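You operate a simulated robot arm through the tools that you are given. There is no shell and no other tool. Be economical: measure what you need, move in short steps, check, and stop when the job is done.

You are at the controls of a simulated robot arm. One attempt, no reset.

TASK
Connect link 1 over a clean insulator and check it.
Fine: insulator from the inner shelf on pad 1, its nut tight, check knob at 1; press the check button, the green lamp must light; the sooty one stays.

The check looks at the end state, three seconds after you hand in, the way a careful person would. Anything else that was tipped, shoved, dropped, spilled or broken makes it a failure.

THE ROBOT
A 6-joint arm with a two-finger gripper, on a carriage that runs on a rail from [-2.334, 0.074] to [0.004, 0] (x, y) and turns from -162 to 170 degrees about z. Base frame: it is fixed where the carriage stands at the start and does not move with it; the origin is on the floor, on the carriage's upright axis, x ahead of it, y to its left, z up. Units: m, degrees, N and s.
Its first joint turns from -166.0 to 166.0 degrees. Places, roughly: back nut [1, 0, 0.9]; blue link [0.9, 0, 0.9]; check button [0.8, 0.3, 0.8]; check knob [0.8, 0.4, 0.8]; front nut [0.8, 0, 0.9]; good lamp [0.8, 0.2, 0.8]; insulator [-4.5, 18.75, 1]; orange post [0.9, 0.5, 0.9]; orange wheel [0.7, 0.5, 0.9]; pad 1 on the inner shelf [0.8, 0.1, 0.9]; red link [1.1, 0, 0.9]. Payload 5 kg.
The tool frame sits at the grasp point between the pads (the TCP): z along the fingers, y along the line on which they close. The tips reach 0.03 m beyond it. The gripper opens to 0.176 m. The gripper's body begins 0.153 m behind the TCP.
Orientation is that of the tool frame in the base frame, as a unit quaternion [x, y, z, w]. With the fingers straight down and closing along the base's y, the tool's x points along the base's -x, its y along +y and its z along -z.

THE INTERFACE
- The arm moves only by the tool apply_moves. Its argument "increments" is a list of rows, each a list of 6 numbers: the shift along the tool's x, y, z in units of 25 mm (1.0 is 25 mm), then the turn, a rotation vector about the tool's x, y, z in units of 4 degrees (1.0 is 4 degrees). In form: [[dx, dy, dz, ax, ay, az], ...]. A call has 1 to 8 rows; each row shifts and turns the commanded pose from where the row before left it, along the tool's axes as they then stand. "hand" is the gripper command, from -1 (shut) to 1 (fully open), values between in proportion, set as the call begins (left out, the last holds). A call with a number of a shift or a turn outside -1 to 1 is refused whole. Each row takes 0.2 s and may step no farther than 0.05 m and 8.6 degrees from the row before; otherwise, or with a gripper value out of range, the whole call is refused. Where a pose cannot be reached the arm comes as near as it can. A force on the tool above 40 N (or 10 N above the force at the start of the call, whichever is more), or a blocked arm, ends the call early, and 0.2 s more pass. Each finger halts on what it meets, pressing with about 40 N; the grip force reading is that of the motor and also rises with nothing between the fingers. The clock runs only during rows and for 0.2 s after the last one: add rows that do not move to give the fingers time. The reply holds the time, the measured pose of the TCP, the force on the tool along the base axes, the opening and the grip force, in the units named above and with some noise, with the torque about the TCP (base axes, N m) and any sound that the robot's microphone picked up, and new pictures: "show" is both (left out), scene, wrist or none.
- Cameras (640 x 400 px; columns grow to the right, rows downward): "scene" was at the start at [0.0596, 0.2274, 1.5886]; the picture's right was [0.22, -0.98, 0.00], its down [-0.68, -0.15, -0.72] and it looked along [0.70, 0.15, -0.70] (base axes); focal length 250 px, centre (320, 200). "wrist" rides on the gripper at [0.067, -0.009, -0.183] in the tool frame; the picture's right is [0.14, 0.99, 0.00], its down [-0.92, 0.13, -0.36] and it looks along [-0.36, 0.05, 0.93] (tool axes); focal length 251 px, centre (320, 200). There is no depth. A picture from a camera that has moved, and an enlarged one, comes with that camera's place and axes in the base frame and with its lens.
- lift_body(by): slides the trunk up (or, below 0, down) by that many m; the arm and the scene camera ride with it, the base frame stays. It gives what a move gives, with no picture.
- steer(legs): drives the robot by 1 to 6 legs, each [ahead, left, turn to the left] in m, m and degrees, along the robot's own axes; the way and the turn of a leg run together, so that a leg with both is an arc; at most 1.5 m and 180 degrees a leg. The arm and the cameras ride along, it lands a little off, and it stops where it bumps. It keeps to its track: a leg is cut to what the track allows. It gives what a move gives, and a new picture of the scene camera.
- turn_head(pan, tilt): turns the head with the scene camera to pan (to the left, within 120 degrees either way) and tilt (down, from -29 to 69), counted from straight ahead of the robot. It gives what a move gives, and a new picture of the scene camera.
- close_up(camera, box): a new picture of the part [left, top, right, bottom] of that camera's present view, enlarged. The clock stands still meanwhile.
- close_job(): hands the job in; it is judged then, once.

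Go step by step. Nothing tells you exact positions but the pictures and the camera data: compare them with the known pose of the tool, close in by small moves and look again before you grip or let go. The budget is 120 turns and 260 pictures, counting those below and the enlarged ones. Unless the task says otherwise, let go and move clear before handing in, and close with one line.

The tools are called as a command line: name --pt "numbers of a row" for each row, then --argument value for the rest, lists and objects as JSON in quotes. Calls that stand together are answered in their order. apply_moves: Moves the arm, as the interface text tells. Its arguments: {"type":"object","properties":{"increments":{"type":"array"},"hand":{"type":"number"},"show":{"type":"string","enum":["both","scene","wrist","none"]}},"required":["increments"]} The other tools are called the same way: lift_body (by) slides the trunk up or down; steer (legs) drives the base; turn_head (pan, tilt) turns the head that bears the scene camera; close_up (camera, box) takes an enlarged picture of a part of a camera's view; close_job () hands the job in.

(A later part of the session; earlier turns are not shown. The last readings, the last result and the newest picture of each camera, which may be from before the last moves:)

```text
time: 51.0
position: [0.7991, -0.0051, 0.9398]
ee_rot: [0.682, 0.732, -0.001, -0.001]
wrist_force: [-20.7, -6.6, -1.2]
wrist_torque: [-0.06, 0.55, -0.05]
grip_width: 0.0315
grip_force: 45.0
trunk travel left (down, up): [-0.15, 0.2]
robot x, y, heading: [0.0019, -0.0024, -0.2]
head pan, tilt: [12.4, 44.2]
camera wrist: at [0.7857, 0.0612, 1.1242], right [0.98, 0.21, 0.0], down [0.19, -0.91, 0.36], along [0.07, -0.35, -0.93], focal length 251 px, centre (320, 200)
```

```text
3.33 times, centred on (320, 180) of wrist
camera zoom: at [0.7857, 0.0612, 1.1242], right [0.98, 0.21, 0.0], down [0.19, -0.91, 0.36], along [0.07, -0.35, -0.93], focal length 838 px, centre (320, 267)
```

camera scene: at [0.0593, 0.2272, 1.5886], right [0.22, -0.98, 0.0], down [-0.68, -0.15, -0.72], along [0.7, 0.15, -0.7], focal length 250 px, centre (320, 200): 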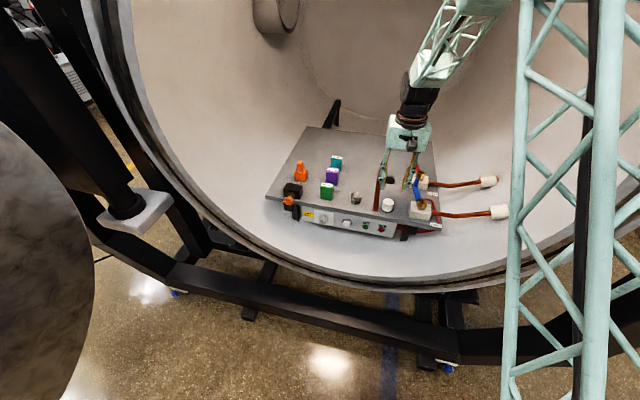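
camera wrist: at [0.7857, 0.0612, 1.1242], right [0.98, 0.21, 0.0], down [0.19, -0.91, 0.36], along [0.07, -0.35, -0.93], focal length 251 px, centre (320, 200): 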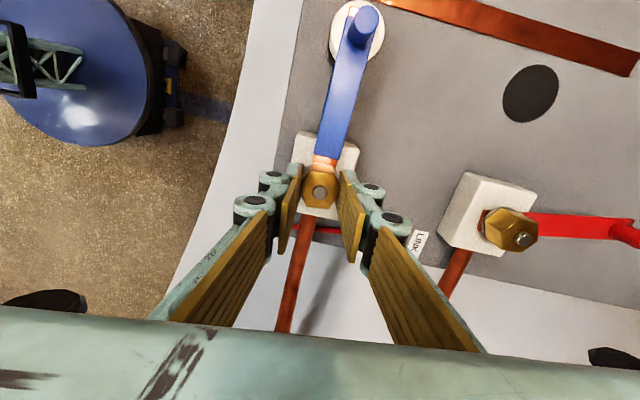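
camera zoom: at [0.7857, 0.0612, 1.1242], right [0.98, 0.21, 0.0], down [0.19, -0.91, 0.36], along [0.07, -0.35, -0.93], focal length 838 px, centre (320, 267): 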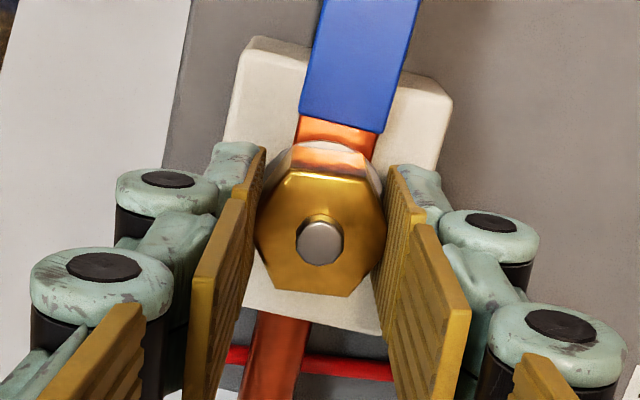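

The width reading (31.5 mm) tells me the true flats are seated now. I continue turning from here in small steps watching the torque.

apply_moves --pt "0.0 -0.05 0 0 0 1" --pt "0 0 0 0 0 1" --show "none"

apply_moves --pt "0 0 0 0 0 1" --pt "0 0 0 0 0 1" --show "none"

apply_moves --pt "0 0 0 0 0 1" --pt "0 0 0 0 0 1" --show "wrist"

close_up --camera "wrist" --box '[260, 120, 380, 240]'

```text
time: 51.6
position: [0.8002, -0.0058, 0.9405]
ee_rot: [0.731, 0.682, 0.0, 0.001]
wrist_force: [-14.3, -7.4, -0.6]
wrist_torque: [-0.43, 0.35, 1.16]
grip_width: 0.0317
grip_force: 44.3
trunk travel left (down, up): [-0.15, 0.2]
robot x, y, heading: [0.0037, 0.0014, 0.1]
head pan, tilt: [12.4, 44.2]
```

```text
time: 52.2
position: [0.7997, -0.0057, 0.9401]
ee_rot: [0.777, 0.629, 0.001, 0.0]
wrist_force: [-12.4, 0.2, 2.8]
wrist_torque: [0.19, 0.28, 1.05]
grip_width: 0.034
grip_force: 44.9
trunk travel left (down, up): [-0.15, 0.2]
robot x, y, heading: [0.0012, 0.0011, 0.2]
head pan, tilt: [12.4, 44.2]
```

```text
time: 52.8
position: [0.8005, -0.0061, 0.9403]
ee_rot: [0.82, 0.573, 0.001, 0.001]
wrist_force: [-3.9, 0.1, 0.2]
wrist_torque: [0.14, 0.07, 0.87]
grip_width: 0.0353
grip_force: 45.0
trunk travel left (down, up): [-0.15, 0.2]
robot x, y, heading: [-0.002, 0.002, 0.1]
head pan, tilt: [12.4, 44.2]
camera wrist: at [0.8132, 0.0614, 1.1243], right [0.98, -0.21, 0.0], down [-0.2, -0.91, 0.36], along [-0.08, -0.35, -0.93], focal length 251 px, centre (320, 200)
```

wrist: 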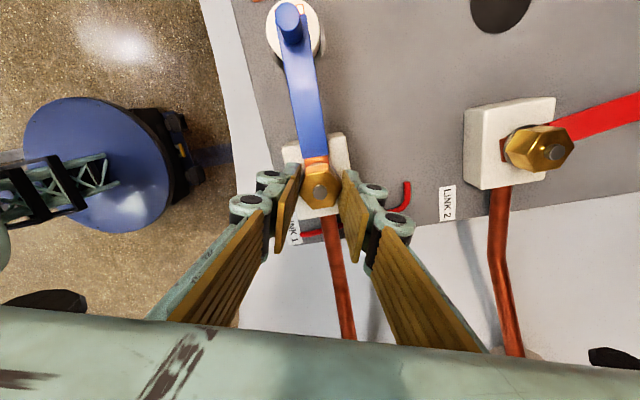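

```text
3.33 times, centred on (320, 180) of wrist
camera zoom: at [0.8132, 0.0614, 1.1243], right [0.98, -0.21, 0.0], down [-0.2, -0.91, 0.36], along [-0.08, -0.35, -0.93], focal length 838 px, centre (320, 267)
```

zoom: 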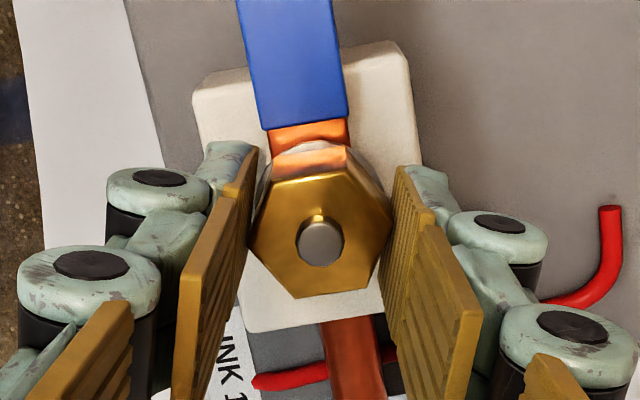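

The nut still advanced ~13° at about 1.1 N·m. I re-grip on the flats (back 8°) and push further.

apply_moves --pt "0 0 0 0 0 0" --pt "0 0 0 0 0 -1" --pt "0 0 0 0 0 -1" --hand -0.4 --show "none"

close_up --camera "wrist" --box '[260, 120, 380, 240]'

apply_moves --pt "0 0 0 0 0 0" --pt "0 0 0 0 0 0" --pt "0 0 0 0 0 0" --hand -1 --show "none"

apply_moves --pt "0 0 0 0 0 1" --pt "0 0 0 0 0 1" --show "none"

apply_moves --pt "0 0 0 0 0 1" --pt "0 0 0 0 0 1" --show "none"

close_up --camera "wrist" --box '[260, 120, 380, 240]'

```text
time: 53.6
position: [0.8001, -0.0062, 0.9407]
ee_rot: [0.777, 0.629, 0.0, 0.0]
wrist_force: [-0.5, 0.7, -0.1]
wrist_torque: [0.03, 0.01, -0.04]
grip_width: 0.053
grip_force: 0.0
trunk travel left (down, up): [-0.15, 0.2]
robot x, y, heading: [0.0018, -0.0012, -0.3]
head pan, tilt: [12.4, 44.2]
```

```text
3.33 times, centred on (320, 180) of wrist
camera zoom: at [0.8039, 0.0625, 1.1238], right [1.0, -0.07, 0.0], down [-0.07, -0.93, 0.36], along [-0.03, -0.36, -0.93], focal length 838 px, centre (320, 267)
```

zoom: 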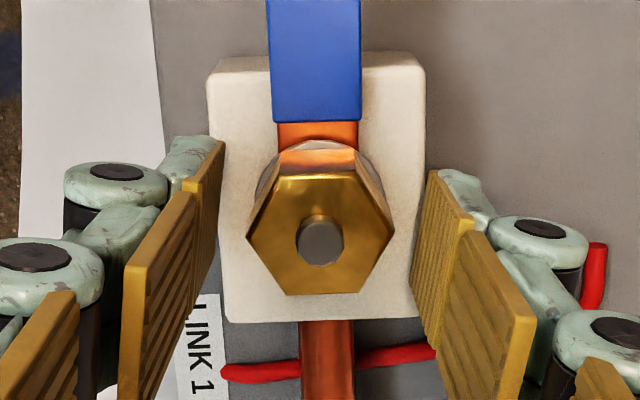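

```text
time: 54.4
position: [0.8001, -0.0058, 0.9403]
ee_rot: [0.777, 0.629, -0.001, 0.0]
wrist_force: [0.1, -0.6, 0.4]
wrist_torque: [0.01, -0.03, 0.23]
grip_width: 0.0339
grip_force: 44.8
trunk travel left (down, up): [-0.15, 0.2]
robot x, y, heading: [-0.0016, -0.0045, -0.1]
head pan, tilt: [12.4, 44.2]
```

```text
time: 55.0
position: [0.7991, -0.0056, 0.9406]
ee_rot: [0.819, 0.573, 0.0, -0.001]
wrist_force: [1.5, -1.2, 0.8]
wrist_torque: [-0.03, -0.02, 0.92]
grip_width: 0.0357
grip_force: 44.8
trunk travel left (down, up): [-0.15, 0.2]
robot x, y, heading: [-0.0023, -0.0022, -0.2]
head pan, tilt: [12.4, 44.2]
```

```text
time: 55.6
position: [0.7988, -0.0062, 0.9401]
ee_rot: [0.857, 0.515, 0.0, 0.0]
wrist_force: [0.0, 1.5, 2.6]
wrist_torque: [-0.03, 0.0, 0.67]
grip_width: 0.0362
grip_force: 44.9
trunk travel left (down, up): [-0.15, 0.2]
robot x, y, heading: [-0.0022, -0.0037, -0.2]
head pan, tilt: [12.4, 44.2]
```

```text
3.33 times, centred on (320, 180) of wrist
camera zoom: at [0.8221, 0.0584, 1.1238], right [0.94, -0.34, 0.0], down [-0.32, -0.88, 0.36], along [-0.12, -0.34, -0.93], focal length 838 px, centre (320, 267)
```

zoom: 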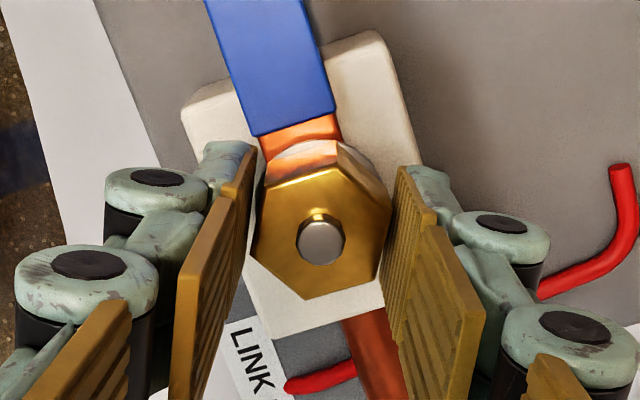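

The nut didn't move this time (grip rolled over corners). One more try with the flats properly seated (yaw ≈ −94°).

apply_moves --pt "0 0 0 0 0 0" --pt "0 0 0 0 0 -1" --pt "0 0 0 0 0 -1" --pt "0 0 0 0 0 -1" --pt "0 0 0 0 0 -1" --pt "0 0 0 0 0 -1" --pt "0 0 0 0 0 -1" --pt "0 0 0 0 0 0" --hand -0.4 --show "none"

apply_moves --pt "0 0 0 0 0 0" --pt "0 0 0 0 0 0" --pt "0 0 0 0 0 0" --hand -1 --show "none"

close_up --camera "wrist" --box '[260, 120, 380, 240]'

apply_moves --pt "0 0 0 0 0 1" --show "none"

apply_moves --pt "0 0 0 0 0 1" --show "none"

apply_moves --pt "0 0 0 0 0 1" --show "none"

close_up --camera "wrist" --box '[260, 120, 380, 240]'

```text
time: 57.4
position: [0.8007, -0.0066, 0.9401]
ee_rot: [0.731, 0.682, 0.0, 0.0]
wrist_force: [-0.4, -1.1, 0.2]
wrist_torque: [0.02, -0.02, -0.01]
grip_width: 0.0527
grip_force: 0.1
trunk travel left (down, up): [-0.15, 0.2]
robot x, y, heading: [-0.0032, -0.0014, 0.2]
head pan, tilt: [12.4, 44.2]
```

```text
time: 58.2
position: [0.8001, -0.0055, 0.9406]
ee_rot: [0.731, 0.682, 0.0, 0.0]
wrist_force: [-4.8, 0.0, -0.3]
wrist_torque: [0.01, 0.14, 0.47]
grip_width: 0.0319
grip_force: 45.8
trunk travel left (down, up): [-0.15, 0.2]
robot x, y, heading: [-0.0012, 0.0014, -0.1]
head pan, tilt: [12.4, 44.2]
```

```text
3.33 times, centred on (320, 180) of wrist
camera zoom: at [0.7947, 0.0625, 1.1238], right [1.0, 0.07, 0.0], down [0.06, -0.93, 0.36], along [0.02, -0.36, -0.93], focal length 838 px, centre (320, 267)
```

zoom: 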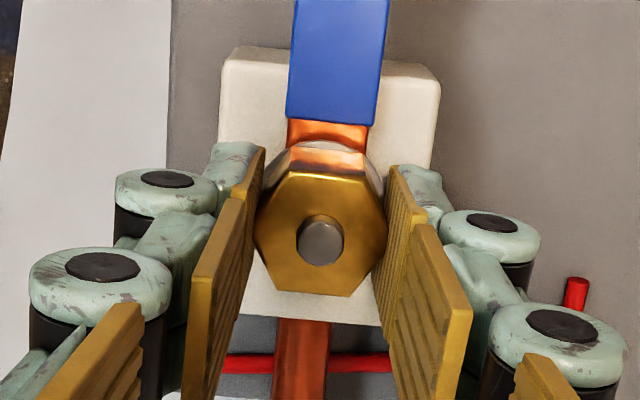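

```text
time: 58.6
position: [0.7997, -0.0065, 0.9403]
ee_rot: [0.754, 0.656, 0.0, 0.001]
wrist_force: [-6.7, -2.1, -0.6]
wrist_torque: [-0.33, 0.21, 1.35]
grip_width: 0.0334
grip_force: 45.4
trunk travel left (down, up): [-0.15, 0.2]
robot x, y, heading: [-0.003, 0.0035, -0.2]
head pan, tilt: [12.4, 44.2]
```

```text
time: 59.0
position: [0.8001, -0.0071, 0.94]
ee_rot: [0.777, 0.629, 0.0, 0.001]
wrist_force: [-6.7, -1.0, -2.5]
wrist_torque: [-0.02, 0.18, 1.09]
grip_width: 0.034
grip_force: 45.0
trunk travel left (down, up): [-0.15, 0.2]
robot x, y, heading: [-0.0003, -0.0014, -0.1]
head pan, tilt: [12.4, 44.2]
```

```text
time: 59.4
position: [0.7996, -0.0062, 0.94]
ee_rot: [0.799, 0.602, 0.0, 0.001]
wrist_force: [-7.5, -0.4, 0.3]
wrist_torque: [-0.02, 0.23, 0.97]
grip_width: 0.0345
grip_force: 45.0
trunk travel left (down, up): [-0.15, 0.2]
robot x, y, heading: [-0.001, 0.0043, 0.2]
head pan, tilt: [12.4, 44.2]
```

```text
3.33 times, centred on (320, 180) of wrist
camera zoom: at [0.8086, 0.062, 1.1241], right [0.99, -0.14, 0.0], down [-0.13, -0.92, 0.36], along [-0.05, -0.36, -0.93], focal length 838 px, centre (320, 267)
```

zoom: 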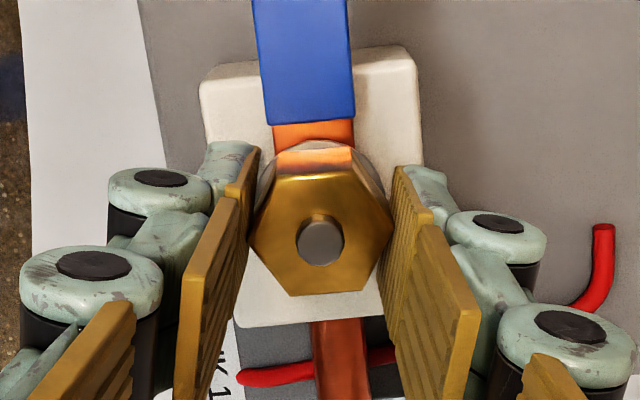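

The nut is now quite stiff (peak 1.35 N·m, only ~4° of motion). One more seated grip to confirm it no longer moves.

apply_moves --pt "0 0 0 0 0 0" --pt "0 0 0 0 0 -1" --pt "0 0 0 0 0 -1" --pt "0 0 0 0 0 -0.5" --pt "0 0 0 0 0 0" --hand -0.4 --show "none"

apply_moves --pt "0 0 0 0 0 0" --pt "0 0 0 0 0 0" --pt "0 0 0 0 0 0" --hand -1 --show "none"

close_up --camera "wrist" --box '[260, 120, 380, 240]'

apply_moves --pt "0 0 0 0 0 0.6" --show "none"

apply_moves --pt "0 0 0 0 0 0.6" --show "none"

apply_moves --pt "0 0 0 0 0 0.6" --show "none"

close_up --camera "wrist" --box '[260, 120, 380, 240]'

```text
time: 60.6
position: [0.8005, -0.0061, 0.9399]
ee_rot: [0.743, 0.669, 0.0, -0.001]
wrist_force: [1.6, -1.0, -0.2]
wrist_torque: [0.01, -0.01, -0.02]
grip_width: 0.0529
grip_force: 0.0
trunk travel left (down, up): [-0.15, 0.2]
robot x, y, heading: [-0.0004, -0.0015, -0.1]
head pan, tilt: [12.4, 44.2]
```

```text
time: 61.4
position: [0.8006, -0.0053, 0.9392]
ee_rot: [0.744, 0.668, 0.001, -0.001]
wrist_force: [-6.6, 1.7, -0.5]
wrist_torque: [0.0, 0.21, 0.48]
grip_width: 0.0326
grip_force: 45.1
trunk travel left (down, up): [-0.15, 0.2]
robot x, y, heading: [-0.0009, 0.0008, -0.1]
head pan, tilt: [12.4, 44.2]
```

```text
3.33 times, centred on (320, 180) of wrist
camera zoom: at [0.7971, 0.0629, 1.1236], right [1.0, 0.03, 0.0], down [0.03, -0.93, 0.36], along [0.01, -0.36, -0.93], focal length 838 px, centre (320, 267)
```

zoom: 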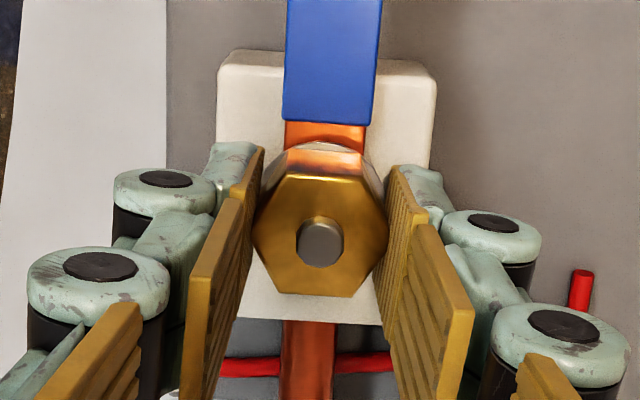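

```text
time: 61.8
position: [0.7993, -0.0049, 0.9408]
ee_rot: [0.757, 0.654, 0.0, 0.0]
wrist_force: [-8.0, -1.3, -4.3]
wrist_torque: [-0.21, 0.16, 1.19]
grip_width: 0.0329
grip_force: 45.1
trunk travel left (down, up): [-0.15, 0.2]
robot x, y, heading: [-0.0015, -0.004, -0.0]
head pan, tilt: [12.4, 44.2]
```

```text
time: 62.2
position: [0.8, -0.0056, 0.9402]
ee_rot: [0.771, 0.637, 0.001, 0.001]
wrist_force: [-10.1, -1.7, -3.3]
wrist_torque: [-0.16, 0.35, 1.07]
grip_width: 0.0335
grip_force: 45.1
trunk travel left (down, up): [-0.15, 0.2]
robot x, y, heading: [0.0049, 0.0018, -0.1]
head pan, tilt: [12.4, 44.2]
```

```text
time: 62.6
position: [0.7997, -0.0049, 0.94]
ee_rot: [0.784, 0.621, -0.001, -0.001]
wrist_force: [-12.7, -2.2, -6.1]
wrist_torque: [-0.08, 0.37, 1.06]
grip_width: 0.0339
grip_force: 45.5
trunk travel left (down, up): [-0.15, 0.2]
robot x, y, heading: [0.0002, -0.0043, -0.1]
head pan, tilt: [12.4, 44.2]
```

```text
3.33 times, centred on (320, 180) of wrist
camera zoom: at [0.8056, 0.0623, 1.1239], right [1.0, -0.09, 0.0], down [-0.09, -0.93, 0.36], along [-0.03, -0.36, -0.93], focal length 838 px, centre (320, 267)
```

zoom: 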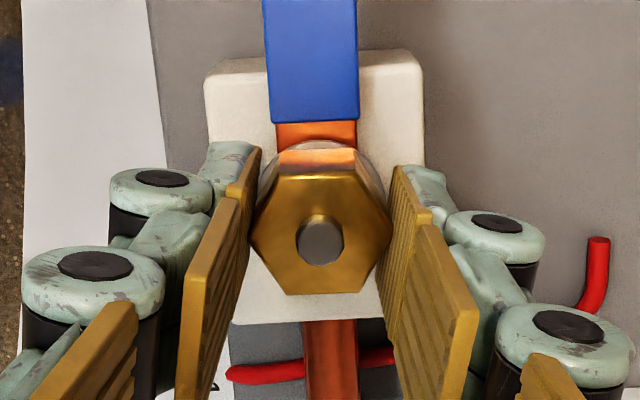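

The nut no longer moves at ~1.2 N·m — tight. I release, rise and turn the tool back while looking at the front panel.

apply_moves --pt "0 0 0 0 0 0" --pt "0 0 0 0 0 0" --pt "0 0 -0.9 0 0 0" --pt "0 0 -0.9 0 0 0" --pt "0 0 -0.9 0 0 0" --pt "0 0 -0.9 0 0 0" --pt "0 0 -0.9 0 0 0" --pt "0 0 -0.9 0 0 0" --hand -0.4 --show "none"

apply_moves --pt "0 0 0 0 0 -1" --pt "0 0 0 0 0 -1" --pt "0 0 0 0 0 -1" --pt "0 0 0 0 0 -1" --pt "0 0 0 0 0 -1" --pt "0 0 0 0 0 -1" --pt "0 0 0 0 0 -1" --pt "0 0 0 0 0 -1" --show "none"

apply_moves --pt "0 0 0 0 0 -1" --pt "0 0 0 0 0 -1" --pt "0 0 0 0 0 -1" --pt "0 0 0 0 0 -1" --pt "0 0 0 0 0 -1" --pt "0 0 0 0 0 -1" --pt "0 0 0 0 0 -1" --pt "0 0 0 0 0 -1" --show "none"

apply_moves --pt "0 0 0 0 0 -1" --pt "0 0 0 0 0 -1" --pt "0 0 0 0 0 -1" --pt "0 0 0 0 0 -1" --pt "0 0 0 0 0 -1" --pt "0 0 0 0 0 -1" --pt "0 0 0 0 0 -1" --pt "0 0 0 0 0 -1" --show "scene"

close_up --camera "scene" --box '[260, 190, 420, 250]'

close_up --camera "scene" --box '[380, 170, 440, 230]'

```text
time: 64.4
position: [0.8, -0.0036, 1.0773]
ee_rot: [0.784, 0.621, 0.0, 0.0]
wrist_force: [-0.4, 0.0, 0.8]
wrist_torque: [-0.02, -0.05, -0.01]
grip_width: 0.0528
grip_force: 0.2
trunk travel left (down, up): [-0.15, 0.2]
robot x, y, heading: [0.0013, -0.0009, -0.2]
head pan, tilt: [12.4, 44.2]
```

```text
time: 66.2
position: [0.7996, -0.0051, 1.0763]
ee_rot: [0.582, 0.813, 0.0, 0.0]
wrist_force: [-0.2, -0.2, -1.0]
wrist_torque: [-0.01, 0.0, 0.01]
grip_width: 0.053
grip_force: 0.0
trunk travel left (down, up): [-0.15, 0.2]
robot x, y, heading: [0.0005, -0.0019, -0.1]
head pan, tilt: [12.4, 44.2]
```

```text
time: 68.0
position: [0.7996, -0.0061, 1.0744]
ee_rot: [0.335, 0.942, 0.0, 0.0]
wrist_force: [0.4, 0.3, -0.7]
wrist_torque: [-0.01, -0.03, -0.01]
grip_width: 0.0528
grip_force: 0.1
trunk travel left (down, up): [-0.15, 0.2]
robot x, y, heading: [-0.0021, 0.0021, 0.2]
head pan, tilt: [12.4, 44.2]
```

```text
time: 69.8
position: [0.8002, -0.0059, 1.0748]
ee_rot: [0.062, 0.998, 0.0, 0.0]
wrist_force: [0.4, 0.1, 0.4]
wrist_torque: [0.0, -0.03, 0.0]
grip_width: 0.0527
grip_force: 0.1
trunk travel left (down, up): [-0.15, 0.2]
robot x, y, heading: [-0.0012, 0.0002, 0.2]
head pan, tilt: [12.4, 44.2]
camera scene: at [0.0597, 0.2274, 1.5886], right [0.22, -0.98, 0.0], down [-0.68, -0.15, -0.72], along [0.7, 0.15, -0.7], focal length 250 px, centre (320, 200)
```

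scene: 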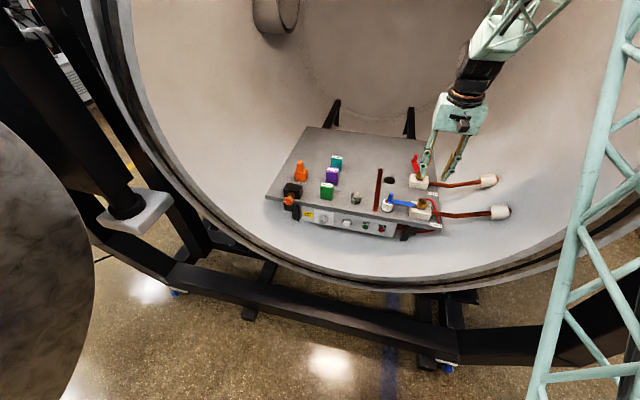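

```text
4.00 times, centred on (340, 220) of scene
camera zoom: at [0.0597, 0.2274, 1.5886], right [0.22, -0.98, 0.0], down [-0.68, -0.15, -0.72], along [0.7, 0.15, -0.7], focal length 1002 px, centre (240, 120)
```

zoom: 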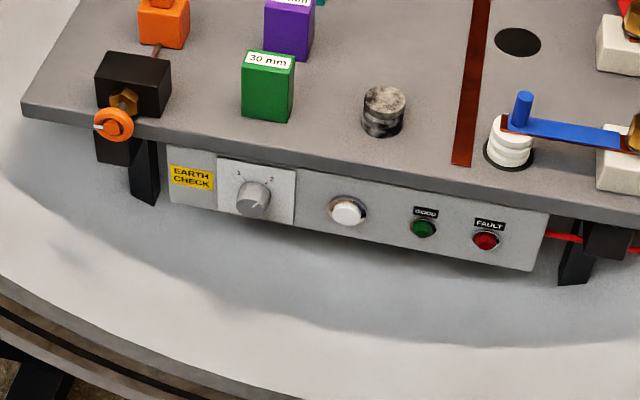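

```text
6.67 times, centred on (410, 200) of scene
camera zoom: at [0.0597, 0.2274, 1.5886], right [0.22, -0.98, 0.0], down [-0.68, -0.15, -0.72], along [0.7, 0.15, -0.7], focal length 1669 px, centre (-280, 200)
```

zoom: 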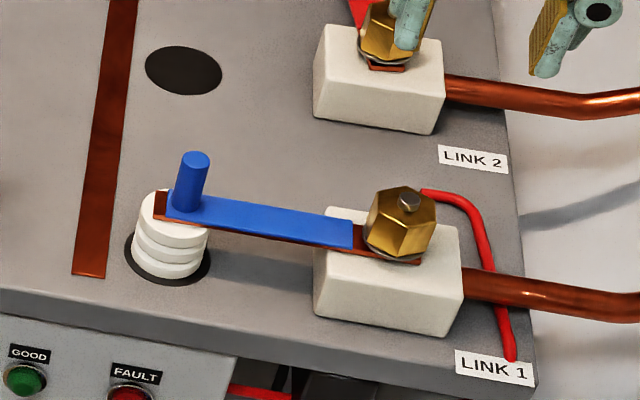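

The setup is intact. Now a closer look at the knob's pointer and the front panel.

close_up --camera "scene" --box '[310, 205, 350, 235]'

apply_moves --pt "1 1 -0.6 0 0 -0.9" --pt "1 1 -0.6 0 0 -0.8" --pt "1 1 -0.6 0 0 0" --pt "1 1 -0.6 0 0 0" --pt "1 1 0 0 0 0" --pt "1 1 0 0 0 0" --pt "1 1 0 0 0 0" --pt "1 1 0 0 0 0" --hand -0.4 --show "none"

apply_moves --pt "0 1 0 0 -1 0" --pt "0 1 0 0 -1 0" --pt "0 1 0 0 -1 0" --pt "0 1 0 0 -1 0" --pt "0 0 0 0 -1 0" --pt "0 0 0 0 -1 0" --pt "0 0 0 0 -1 0" --pt "0 0 0 0 -1 0" --show "both"

```text
13.33 times, centred on (330, 220) of scene
camera zoom: at [0.0597, 0.2274, 1.5886], right [0.22, -0.98, 0.0], down [-0.68, -0.15, -0.72], along [0.7, 0.15, -0.7], focal length 3338 px, centre (187, -67)
```

zoom: 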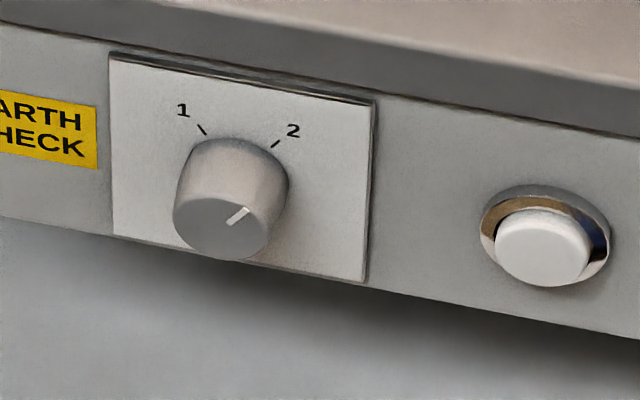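

```text
time: 71.6
position: [0.605, 0.1992, 1.1371]
ee_rot: [0.004, 1.0, -0.001, 0.0]
wrist_force: [0.2, -0.4, 0.0]
wrist_torque: [0.08, 0.0, 0.02]
grip_width: 0.0527
grip_force: 0.0
trunk travel left (down, up): [-0.15, 0.2]
robot x, y, heading: [0.0004, 0.0009, -0.1]
head pan, tilt: [12.4, 44.2]
```

```text
time: 73.4
position: [0.6033, 0.2992, 1.1417]
ee_rot: [0.003, 0.96, 0.003, 0.278]
wrist_force: [0.2, -1.3, 1.3]
wrist_torque: [0.23, 0.29, 0.14]
grip_width: 0.0526
grip_force: 0.0
trunk travel left (down, up): [-0.15, 0.2]
robot x, y, heading: [-0.0037, 0.0029, -0.1]
head pan, tilt: [12.4, 44.2]
camera scene: at [0.0519, 0.243, 1.591], right [0.43, -0.9, 0.0], down [-0.62, -0.3, -0.73], along [0.66, 0.32, -0.68], focal length 250 px, centre (320, 200)
camera wrist: at [0.4479, 0.2913, 1.2603], right [-0.11, 0.99, -0.07], down [0.59, 0.12, 0.8], along [0.8, 0.05, -0.6], focal length 251 px, centre (320, 200)
```

scene: 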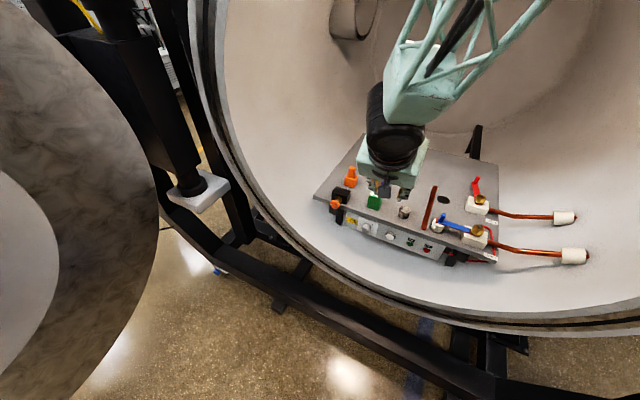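
wrist: 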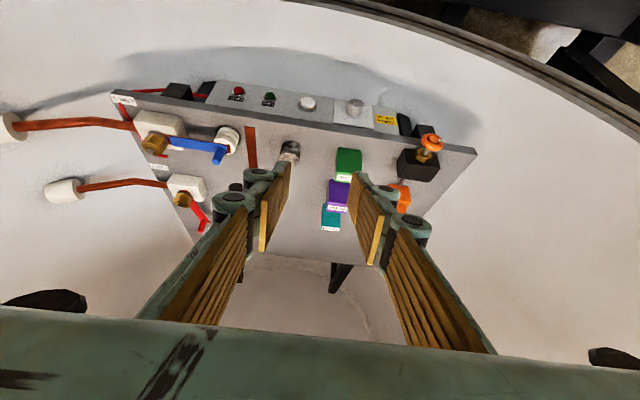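

The knob pointer is at 2, so it must turn left to 1. The panel is near x≈0.75, z≈0.79; I'll back the carriage up a bit to allow a horizontal approach.

steer --legs '[[-0.25, 0, 0]]'

apply_moves --pt "0 0 0 0 -1 0" --pt "0 0 0 0 -1 0" --pt "0 0 0 0 -1 0" --pt "0 0 0 0 -1 0" --pt "0 0 0 0 -1 0" --pt "0 0 0 0 -1 0" --pt "0 0 0 0 -1 0" --pt "0 0 0 0 -1 0" --show "none"

apply_moves --pt "0 0 0 0 -1 0" --pt "0 0 0 0 -1 0" --pt "0 0 0 0 -1 0" --pt "0 0 0 0 -1 0" --pt "0 0 0 0 -1 0" --pt "0 0 0 0 -0.5 0" --pt "0 0 0 0 0 0" --show "both"

```text
time: 75.3
position: [0.3608, 0.3085, 1.1351]
ee_rot: [0.004, 0.961, -0.001, 0.275]
wrist_force: [0.0, 0.7, -0.3]
wrist_torque: [0.01, 0.04, -0.01]
grip_width: 0.0527
grip_force: 0.1
trunk travel left (down, up): [-0.15, 0.2]
robot x, y, heading: [-0.2454, 0.0112, -0.1]
head pan, tilt: [12.4, 44.2]
camera scene: at [-0.1923, 0.2531, 1.5885], right [0.44, -0.9, 0.0], down [-0.63, -0.3, -0.72], along [0.64, 0.31, -0.7], focal length 250 px, centre (320, 200)
```

scene: 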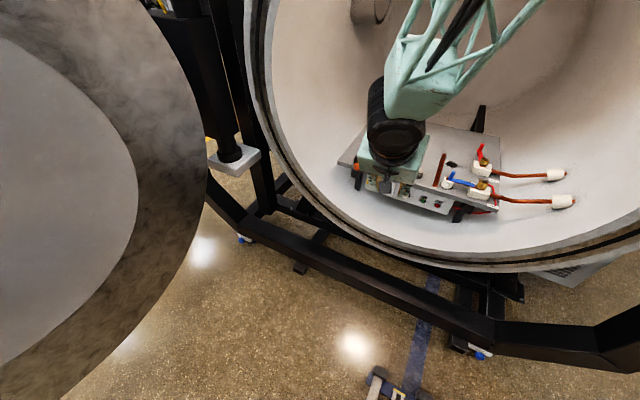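

```text
time: 77.1
position: [0.3706, 0.3208, 1.1442]
ee_rot: [0.001, 0.849, -0.005, 0.528]
wrist_force: [0.9, 0.1, 0.2]
wrist_torque: [0.02, 0.03, 0.03]
grip_width: 0.0527
grip_force: 0.1
out of reach, approached as far as the arm can: row 7, 8
trunk travel left (down, up): [-0.15, 0.2]
robot x, y, heading: [-0.2434, 0.0068, -0.1]
head pan, tilt: [12.4, 44.2]
```

```text
time: 78.7
position: [0.383, 0.334, 1.2566]
ee_rot: [0.0, 0.738, -0.019, 0.674]
wrist_force: [0.8, -0.4, -0.4]
wrist_torque: [-0.03, 0.01, 0.01]
grip_width: 0.0531
grip_force: 0.1
out of reach, approached as far as the arm can: row 1, 2, 3, 4, 5, 6
trunk travel left (down, up): [-0.15, 0.2]
robot x, y, heading: [-0.2447, 0.0091, 0.1]
head pan, tilt: [12.4, 44.2]
camera scene: at [-0.2194, 0.2817, 1.5843], right [0.81, -0.59, 0.0], down [-0.43, -0.59, -0.68], along [0.4, 0.55, -0.73], focal length 250 px, centre (320, 200)
camera wrist: at [0.1946, 0.33, 1.207], right [0.01, 0.99, -0.17], down [-0.27, 0.16, 0.95], along [0.96, 0.03, 0.27], focal length 251 px, centre (320, 200)
```

scene: 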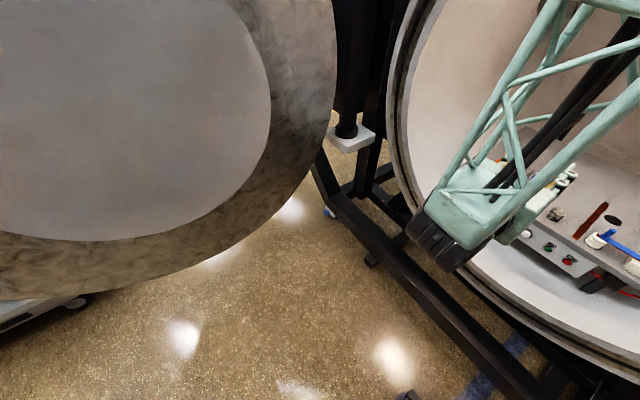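
wrist: 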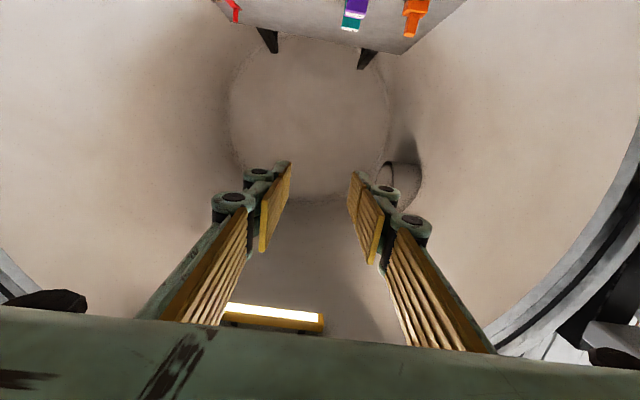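

The horizontal pose needs more distance from the axis. I'll push forward along the tool axis, then lower.

apply_moves --pt "0 0 1 0 0 0" --pt "0 0 1 0 0 0" --pt "0 0 1 0 0 0" --pt "0 0 1 0 0 0" --pt "0 0 1 0 0 0" --pt "0 0 0 0 0 0" --show "none"

apply_moves --pt "1 0 0 0 0 0" --pt "1 0 0 0 0 0" --pt "1 0 0 0 0 0" --pt "1 0 0 0 0 0" --pt "1 0 0 0 0 0" --pt "1 0 0 0 0 0" --pt "0 0 0 0 0 0" --show "both"

```text
time: 80.1
position: [0.5016, 0.3445, 1.2592]
ee_rot: [0.002, 0.732, -0.002, 0.682]
wrist_force: [0.9, 0.4, 0.2]
wrist_torque: [0.03, -0.05, 0.02]
grip_width: 0.0532
grip_force: 0.0
trunk travel left (down, up): [-0.15, 0.2]
robot x, y, heading: [-0.2467, 0.0077, -0.4]
head pan, tilt: [12.4, 44.2]
```

```text
time: 81.7
position: [0.5256, 0.3914, 1.1769]
ee_rot: [-0.001, 0.734, -0.01, 0.679]
wrist_force: [0.4, 0.2, -0.3]
wrist_torque: [-0.02, -0.07, -0.09]
grip_width: 0.0529
grip_force: 0.1
out of reach, approached as far as the arm can: row 2, 3, 4, 5, 6
trunk travel left (down, up): [-0.15, 0.2]
robot x, y, heading: [-0.2463, 0.0082, 0.2]
head pan, tilt: [12.4, 44.2]
camera scene: at [-0.186, 0.2357, 1.5885], right [0.22, -0.98, 0.0], down [-0.68, -0.15, -0.72], along [0.7, 0.15, -0.7], focal length 250 px, centre (320, 200)
camera wrist: at [0.3372, 0.3853, 1.1249], right [0.0, 0.99, -0.15], down [-0.29, 0.15, 0.95], along [0.96, 0.04, 0.28], focal length 251 px, centre (320, 200)
```

scene: 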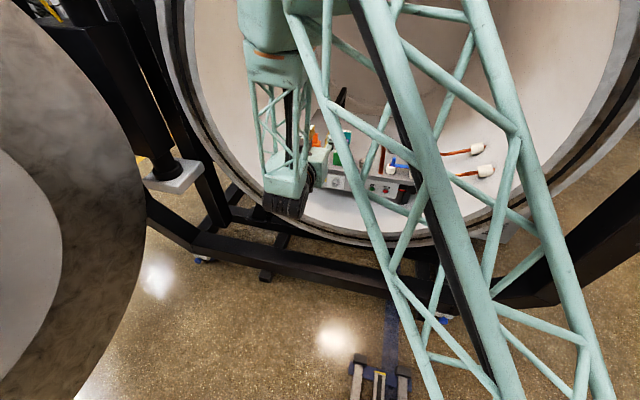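
wrist: 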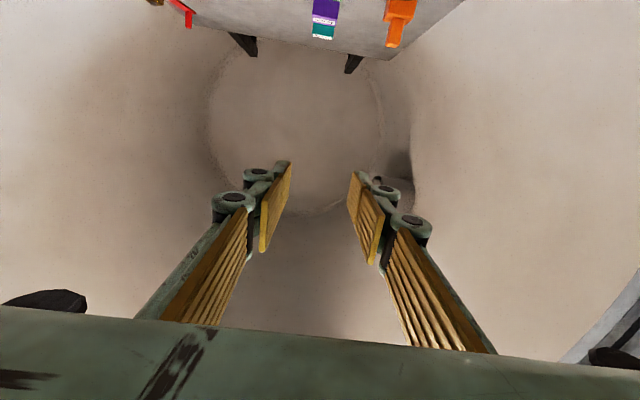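

The wrist is limited with the forearm so steep. Lowering the trunk and backing the carriage up further should help.

steer --legs '[[-0.2, 0, 0]]'

lift_body --by -0.15

apply_moves --pt "0 -0.3 0.8 0 0 0" --pt "0 -0.3 0.8 0 0 0" --pt "0 -0.3 0.8 0 0 0" --pt "0 0 0.8 0 0 0" --pt "0 0 0.8 0 0 0" --pt "0 0 0 0 0 0" --show "both"

```text
time: 83.3
position: [0.3307, 0.3973, 1.1775]
ee_rot: [0.0, 0.734, -0.011, 0.679]
wrist_force: [0.3, 0.1, 0.0]
wrist_torque: [0.01, -0.02, 0.0]
grip_width: 0.0528
grip_force: 0.0
trunk travel left (down, up): [-0.15, 0.2]
robot x, y, heading: [-0.443, 0.0163, -0.1]
head pan, tilt: [12.4, 44.2]
camera scene: at [-0.3816, 0.2414, 1.5886], right [0.22, -0.98, 0.0], down [-0.68, -0.15, -0.72], along [0.7, 0.15, -0.7], focal length 250 px, centre (320, 200)
```

scene: 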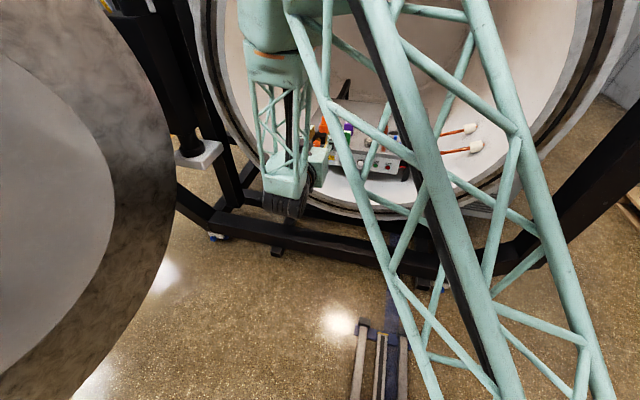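

```text
time: 85.0
position: [0.3289, 0.3981, 1.0259]
ee_rot: [-0.001, 0.733, -0.01, 0.68]
wrist_force: [-0.7, 0.1, 0.1]
wrist_torque: [-0.01, 0.04, 0.04]
grip_width: 0.0526
grip_force: 0.1
trunk travel left (down, up): [0.0, 0.35]
robot x, y, heading: [-0.4443, 0.0142, 0.1]
head pan, tilt: [12.4, 44.2]
```

```text
time: 86.5
position: [0.43, 0.3747, 1.0191]
ee_rot: [-0.001, 0.734, -0.01, 0.679]
wrist_force: [-0.2, -0.2, 1.0]
wrist_torque: [-0.03, -0.01, 0.03]
grip_width: 0.0527
grip_force: 0.2
trunk travel left (down, up): [0.0, 0.35]
robot x, y, heading: [-0.4441, 0.0129, 0.0]
head pan, tilt: [12.4, 44.2]
camera scene: at [-0.3817, 0.2414, 1.4386], right [0.22, -0.98, 0.0], down [-0.68, -0.15, -0.72], along [0.7, 0.15, -0.7], focal length 250 px, centre (320, 200)
camera wrist: at [0.241, 0.3679, 0.9673], right [0.0, 0.99, -0.15], down [-0.29, 0.15, 0.95], along [0.96, 0.04, 0.28], focal length 251 px, centre (320, 200)
```

scene: 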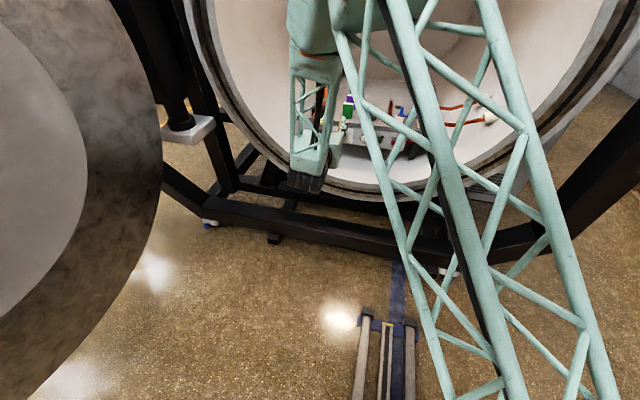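
wrist: 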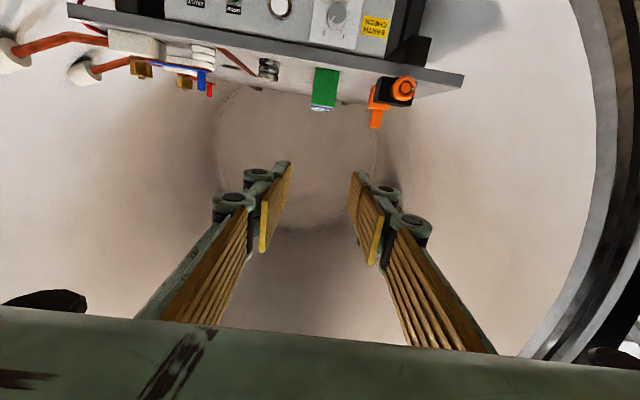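

The panel is visible now. I lower toward the knob height while staying back from it.

apply_moves --pt "1 0 0 0 0 0" --pt "1 0 0 0 0 0" --pt "1 0 0 0 0 0" --pt "1 0 0 0 0 0" --pt "1 0 0 0 0 0" --pt "1 0 0 0 0 0" --pt "0 0 0 0 0 0" --show "both"

close_up --camera "wrist" --box '[180, 0, 460, 160]'

```text
time: 88.0
position: [0.4502, 0.4019, 0.9045]
ee_rot: [-0.004, 0.736, -0.02, 0.677]
wrist_force: [-0.2, -0.2, -1.4]
wrist_torque: [-0.01, -0.02, -0.02]
grip_width: 0.0528
grip_force: 0.1
out of reach, approached as far as the arm can: row 3, 4, 5, 6
trunk travel left (down, up): [0.0, 0.35]
robot x, y, heading: [-0.4368, 0.0126, -0.0]
head pan, tilt: [12.4, 44.2]
camera scene: at [-0.3816, 0.2415, 1.4386], right [0.22, -0.98, 0.0], down [-0.68, -0.15, -0.72], along [0.7, 0.15, -0.7], focal length 250 px, centre (320, 200)
camera wrist: at [0.2617, 0.396, 0.8531], right [0.01, 0.98, -0.17], down [-0.28, 0.17, 0.94], along [0.96, 0.04, 0.28], focal length 251 px, centre (320, 200)
```

scene: 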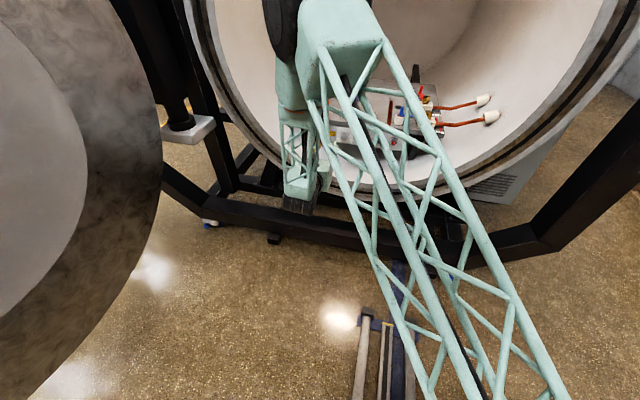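
wrist: 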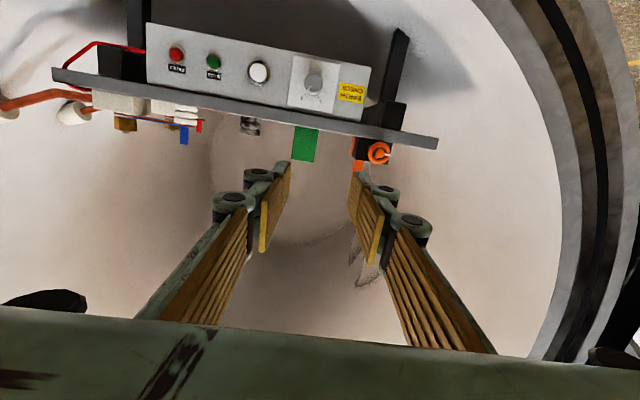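

```text
2.29 times, centred on (320, 80) of wrist
camera zoom: at [0.2617, 0.396, 0.8531], right [0.01, 0.98, -0.17], down [-0.28, 0.17, 0.94], along [0.96, 0.04, 0.28], focal length 575 px, centre (320, 474)
```

zoom: 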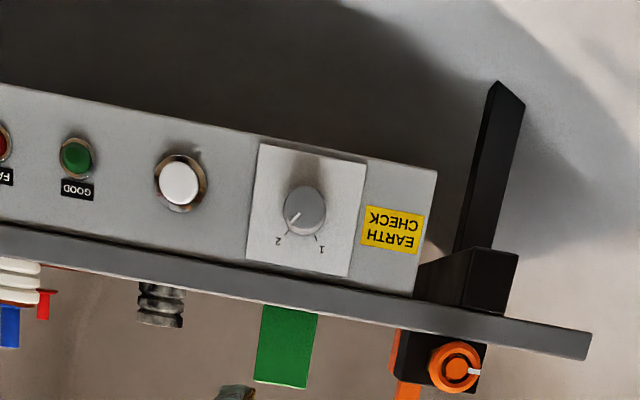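

Knob face centre ≈ (0.736, 0.366, 0.788), button face ≈ (0.75, 0.268, 0.785). I move forward a bit to see whether a larger radius lets the tool go lower.

apply_moves --pt "0 0 0.8 0 0 0" --pt "0 0 0.8 0 0 0" --pt "0 0 0.8 0 0 0" --pt "0 0 0.8 0 0 0" --pt "0 0 0.8 0 0 0" --pt "0 0 0 0 0 0" --show "wrist"

```text
time: 89.5
position: [0.5512, 0.4023, 0.8972]
ee_rot: [0.0, 0.734, -0.011, 0.679]
wrist_force: [-0.9, 1.0, -0.7]
wrist_torque: [-0.01, -0.01, 0.04]
grip_width: 0.0526
grip_force: 0.1
trunk travel left (down, up): [0.0, 0.35]
robot x, y, heading: [-0.4415, 0.0176, 0.2]
head pan, tilt: [12.4, 44.2]
camera wrist: at [0.3621, 0.3955, 0.8448], right [0.0, 0.99, -0.15], down [-0.29, 0.15, 0.95], along [0.96, 0.04, 0.28], focal length 251 px, centre (320, 200)
```

wrist: 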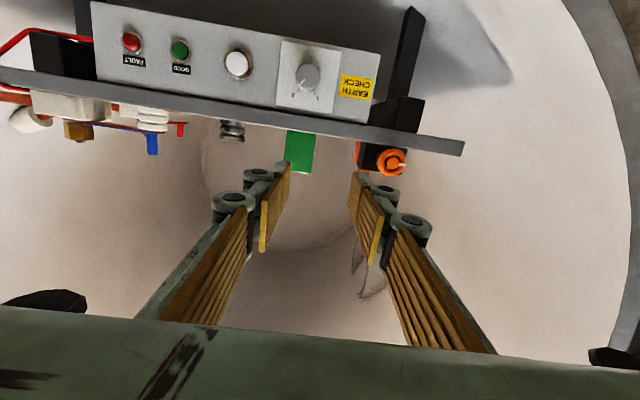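

Now I try lowering again and shifting toward the knob's y.

apply_moves --pt "0.8 -0.35 0 0 0 0" --pt "0.8 -0.35 0 0 0 0" --pt "0.8 -0.35 0 0 0 0" --pt "0.8 -0.35 0 0 0 0" --pt "0 0 0 0 0 0" --show "wrist"

```text
time: 90.7
position: [0.5506, 0.372, 0.8205]
ee_rot: [-0.002, 0.735, -0.018, 0.678]
wrist_force: [0.5, 0.0, -0.4]
wrist_torque: [-0.02, -0.01, -0.01]
grip_width: 0.0529
grip_force: 0.0
out of reach, approached as far as the arm can: row 4
trunk travel left (down, up): [0.0, 0.35]
robot x, y, heading: [-0.4442, 0.014, 0.2]
head pan, tilt: [12.4, 44.2]
camera wrist: at [0.362, 0.3651, 0.7691], right [0.01, 0.99, -0.17], down [-0.28, 0.16, 0.94], along [0.96, 0.04, 0.28], focal length 251 px, centre (320, 200)
```

wrist: 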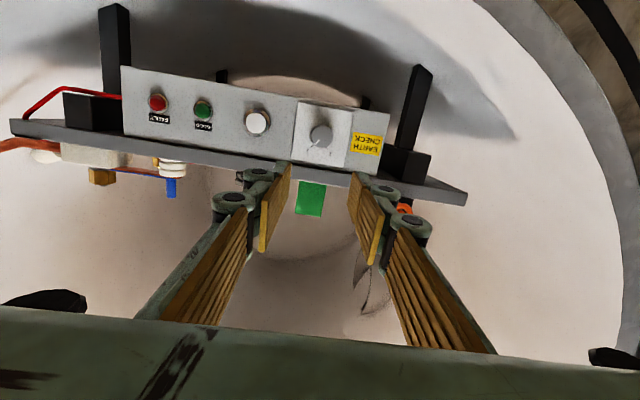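

Further forward gives more room; advance to about 80 mm from the knob and settle to height.

apply_moves --pt "0 0 0.9 0 0 0" --pt "0 0 0.9 0 0 0" --pt "0 0 0.9 0 0 0" --pt "0.3 -0.08 0.9 0 0 0" --pt "0.3 -0.08 0.2 0 0 0" --pt "0.3 -0.08 0 0 0 0" --pt "0 0 0 0 0 0" --show "wrist"

close_up --camera "wrist" --box '[220, 60, 420, 240]'

```text
time: 92.2
position: [0.6427, 0.3644, 0.7904]
ee_rot: [0.0, 0.734, -0.011, 0.68]
wrist_force: [0.2, -0.4, 0.0]
wrist_torque: [0.02, 0.02, 0.02]
grip_width: 0.0527
grip_force: 0.0
trunk travel left (down, up): [0.0, 0.35]
robot x, y, heading: [-0.4406, 0.0149, 0.0]
head pan, tilt: [12.4, 44.2]
camera wrist: at [0.4545, 0.3569, 0.7381], right [0.0, 0.99, -0.15], down [-0.29, 0.15, 0.95], along [0.96, 0.04, 0.28], focal length 251 px, centre (320, 200)
```

wrist: 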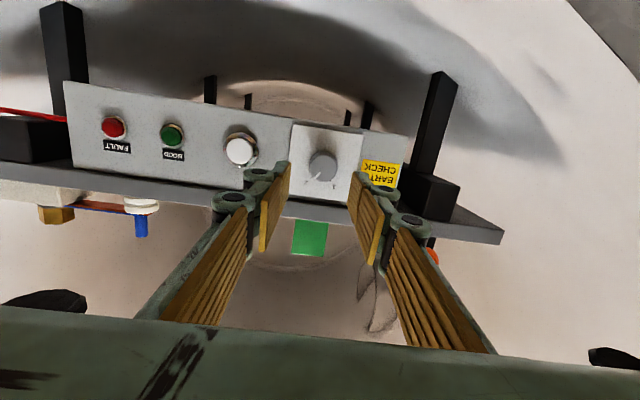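

```text
2.22 times, centred on (320, 150) of wrist
camera zoom: at [0.4545, 0.3569, 0.7381], right [0.0, 0.99, -0.15], down [-0.29, 0.15, 0.95], along [0.96, 0.04, 0.28], focal length 559 px, centre (320, 311)
```

zoom: 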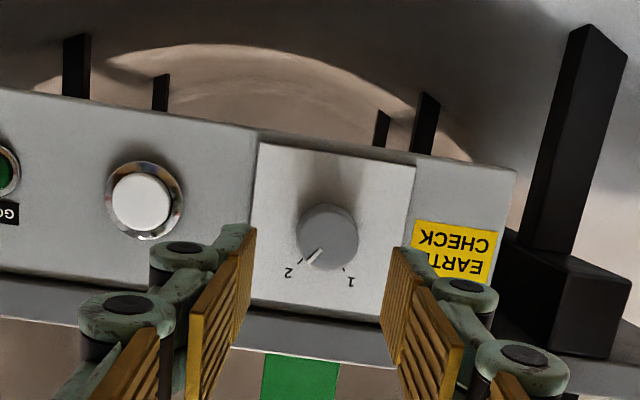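

Aligned well with the knob. I advance most of the way and check.

apply_moves --pt "0 0.05 0.75 0 0 0" --pt "0 0 0.75 0 0 0" --pt "0 0 0.7 0 0 0" --pt "0 0 0 0 0 0" --show "wrist"

close_up --camera "wrist" --box '[220, 60, 420, 240]'

```text
time: 93.2
position: [0.6969, 0.3654, 0.7846]
ee_rot: [-0.001, 0.734, -0.009, 0.679]
wrist_force: [0.4, -1.2, -0.5]
wrist_torque: [-0.01, -0.01, 0.0]
grip_width: 0.0529
grip_force: 0.1
trunk travel left (down, up): [0.0, 0.35]
robot x, y, heading: [-0.4438, 0.0155, 0.4]
head pan, tilt: [12.4, 44.2]
camera wrist: at [0.5094, 0.3581, 0.733], right [0.0, 0.99, -0.15], down [-0.29, 0.15, 0.95], along [0.96, 0.04, 0.29], focal length 251 px, centre (320, 200)
```

wrist: 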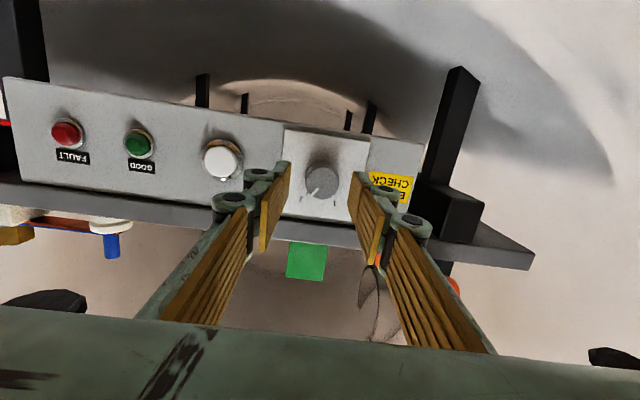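

```text
2.22 times, centred on (320, 150) of wrist
camera zoom: at [0.5094, 0.3581, 0.733], right [0.0, 0.99, -0.15], down [-0.29, 0.15, 0.95], along [0.96, 0.04, 0.29], focal length 559 px, centre (320, 311)
```

zoom: 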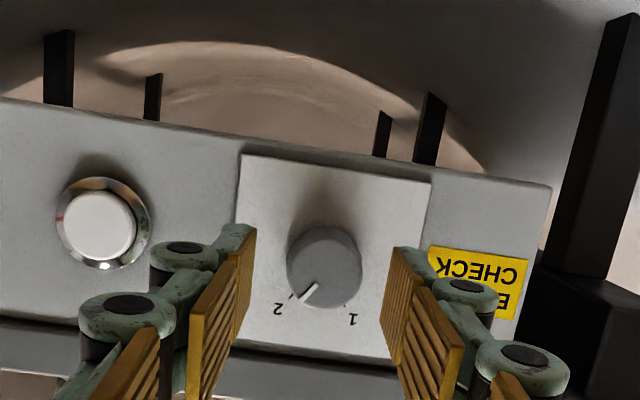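

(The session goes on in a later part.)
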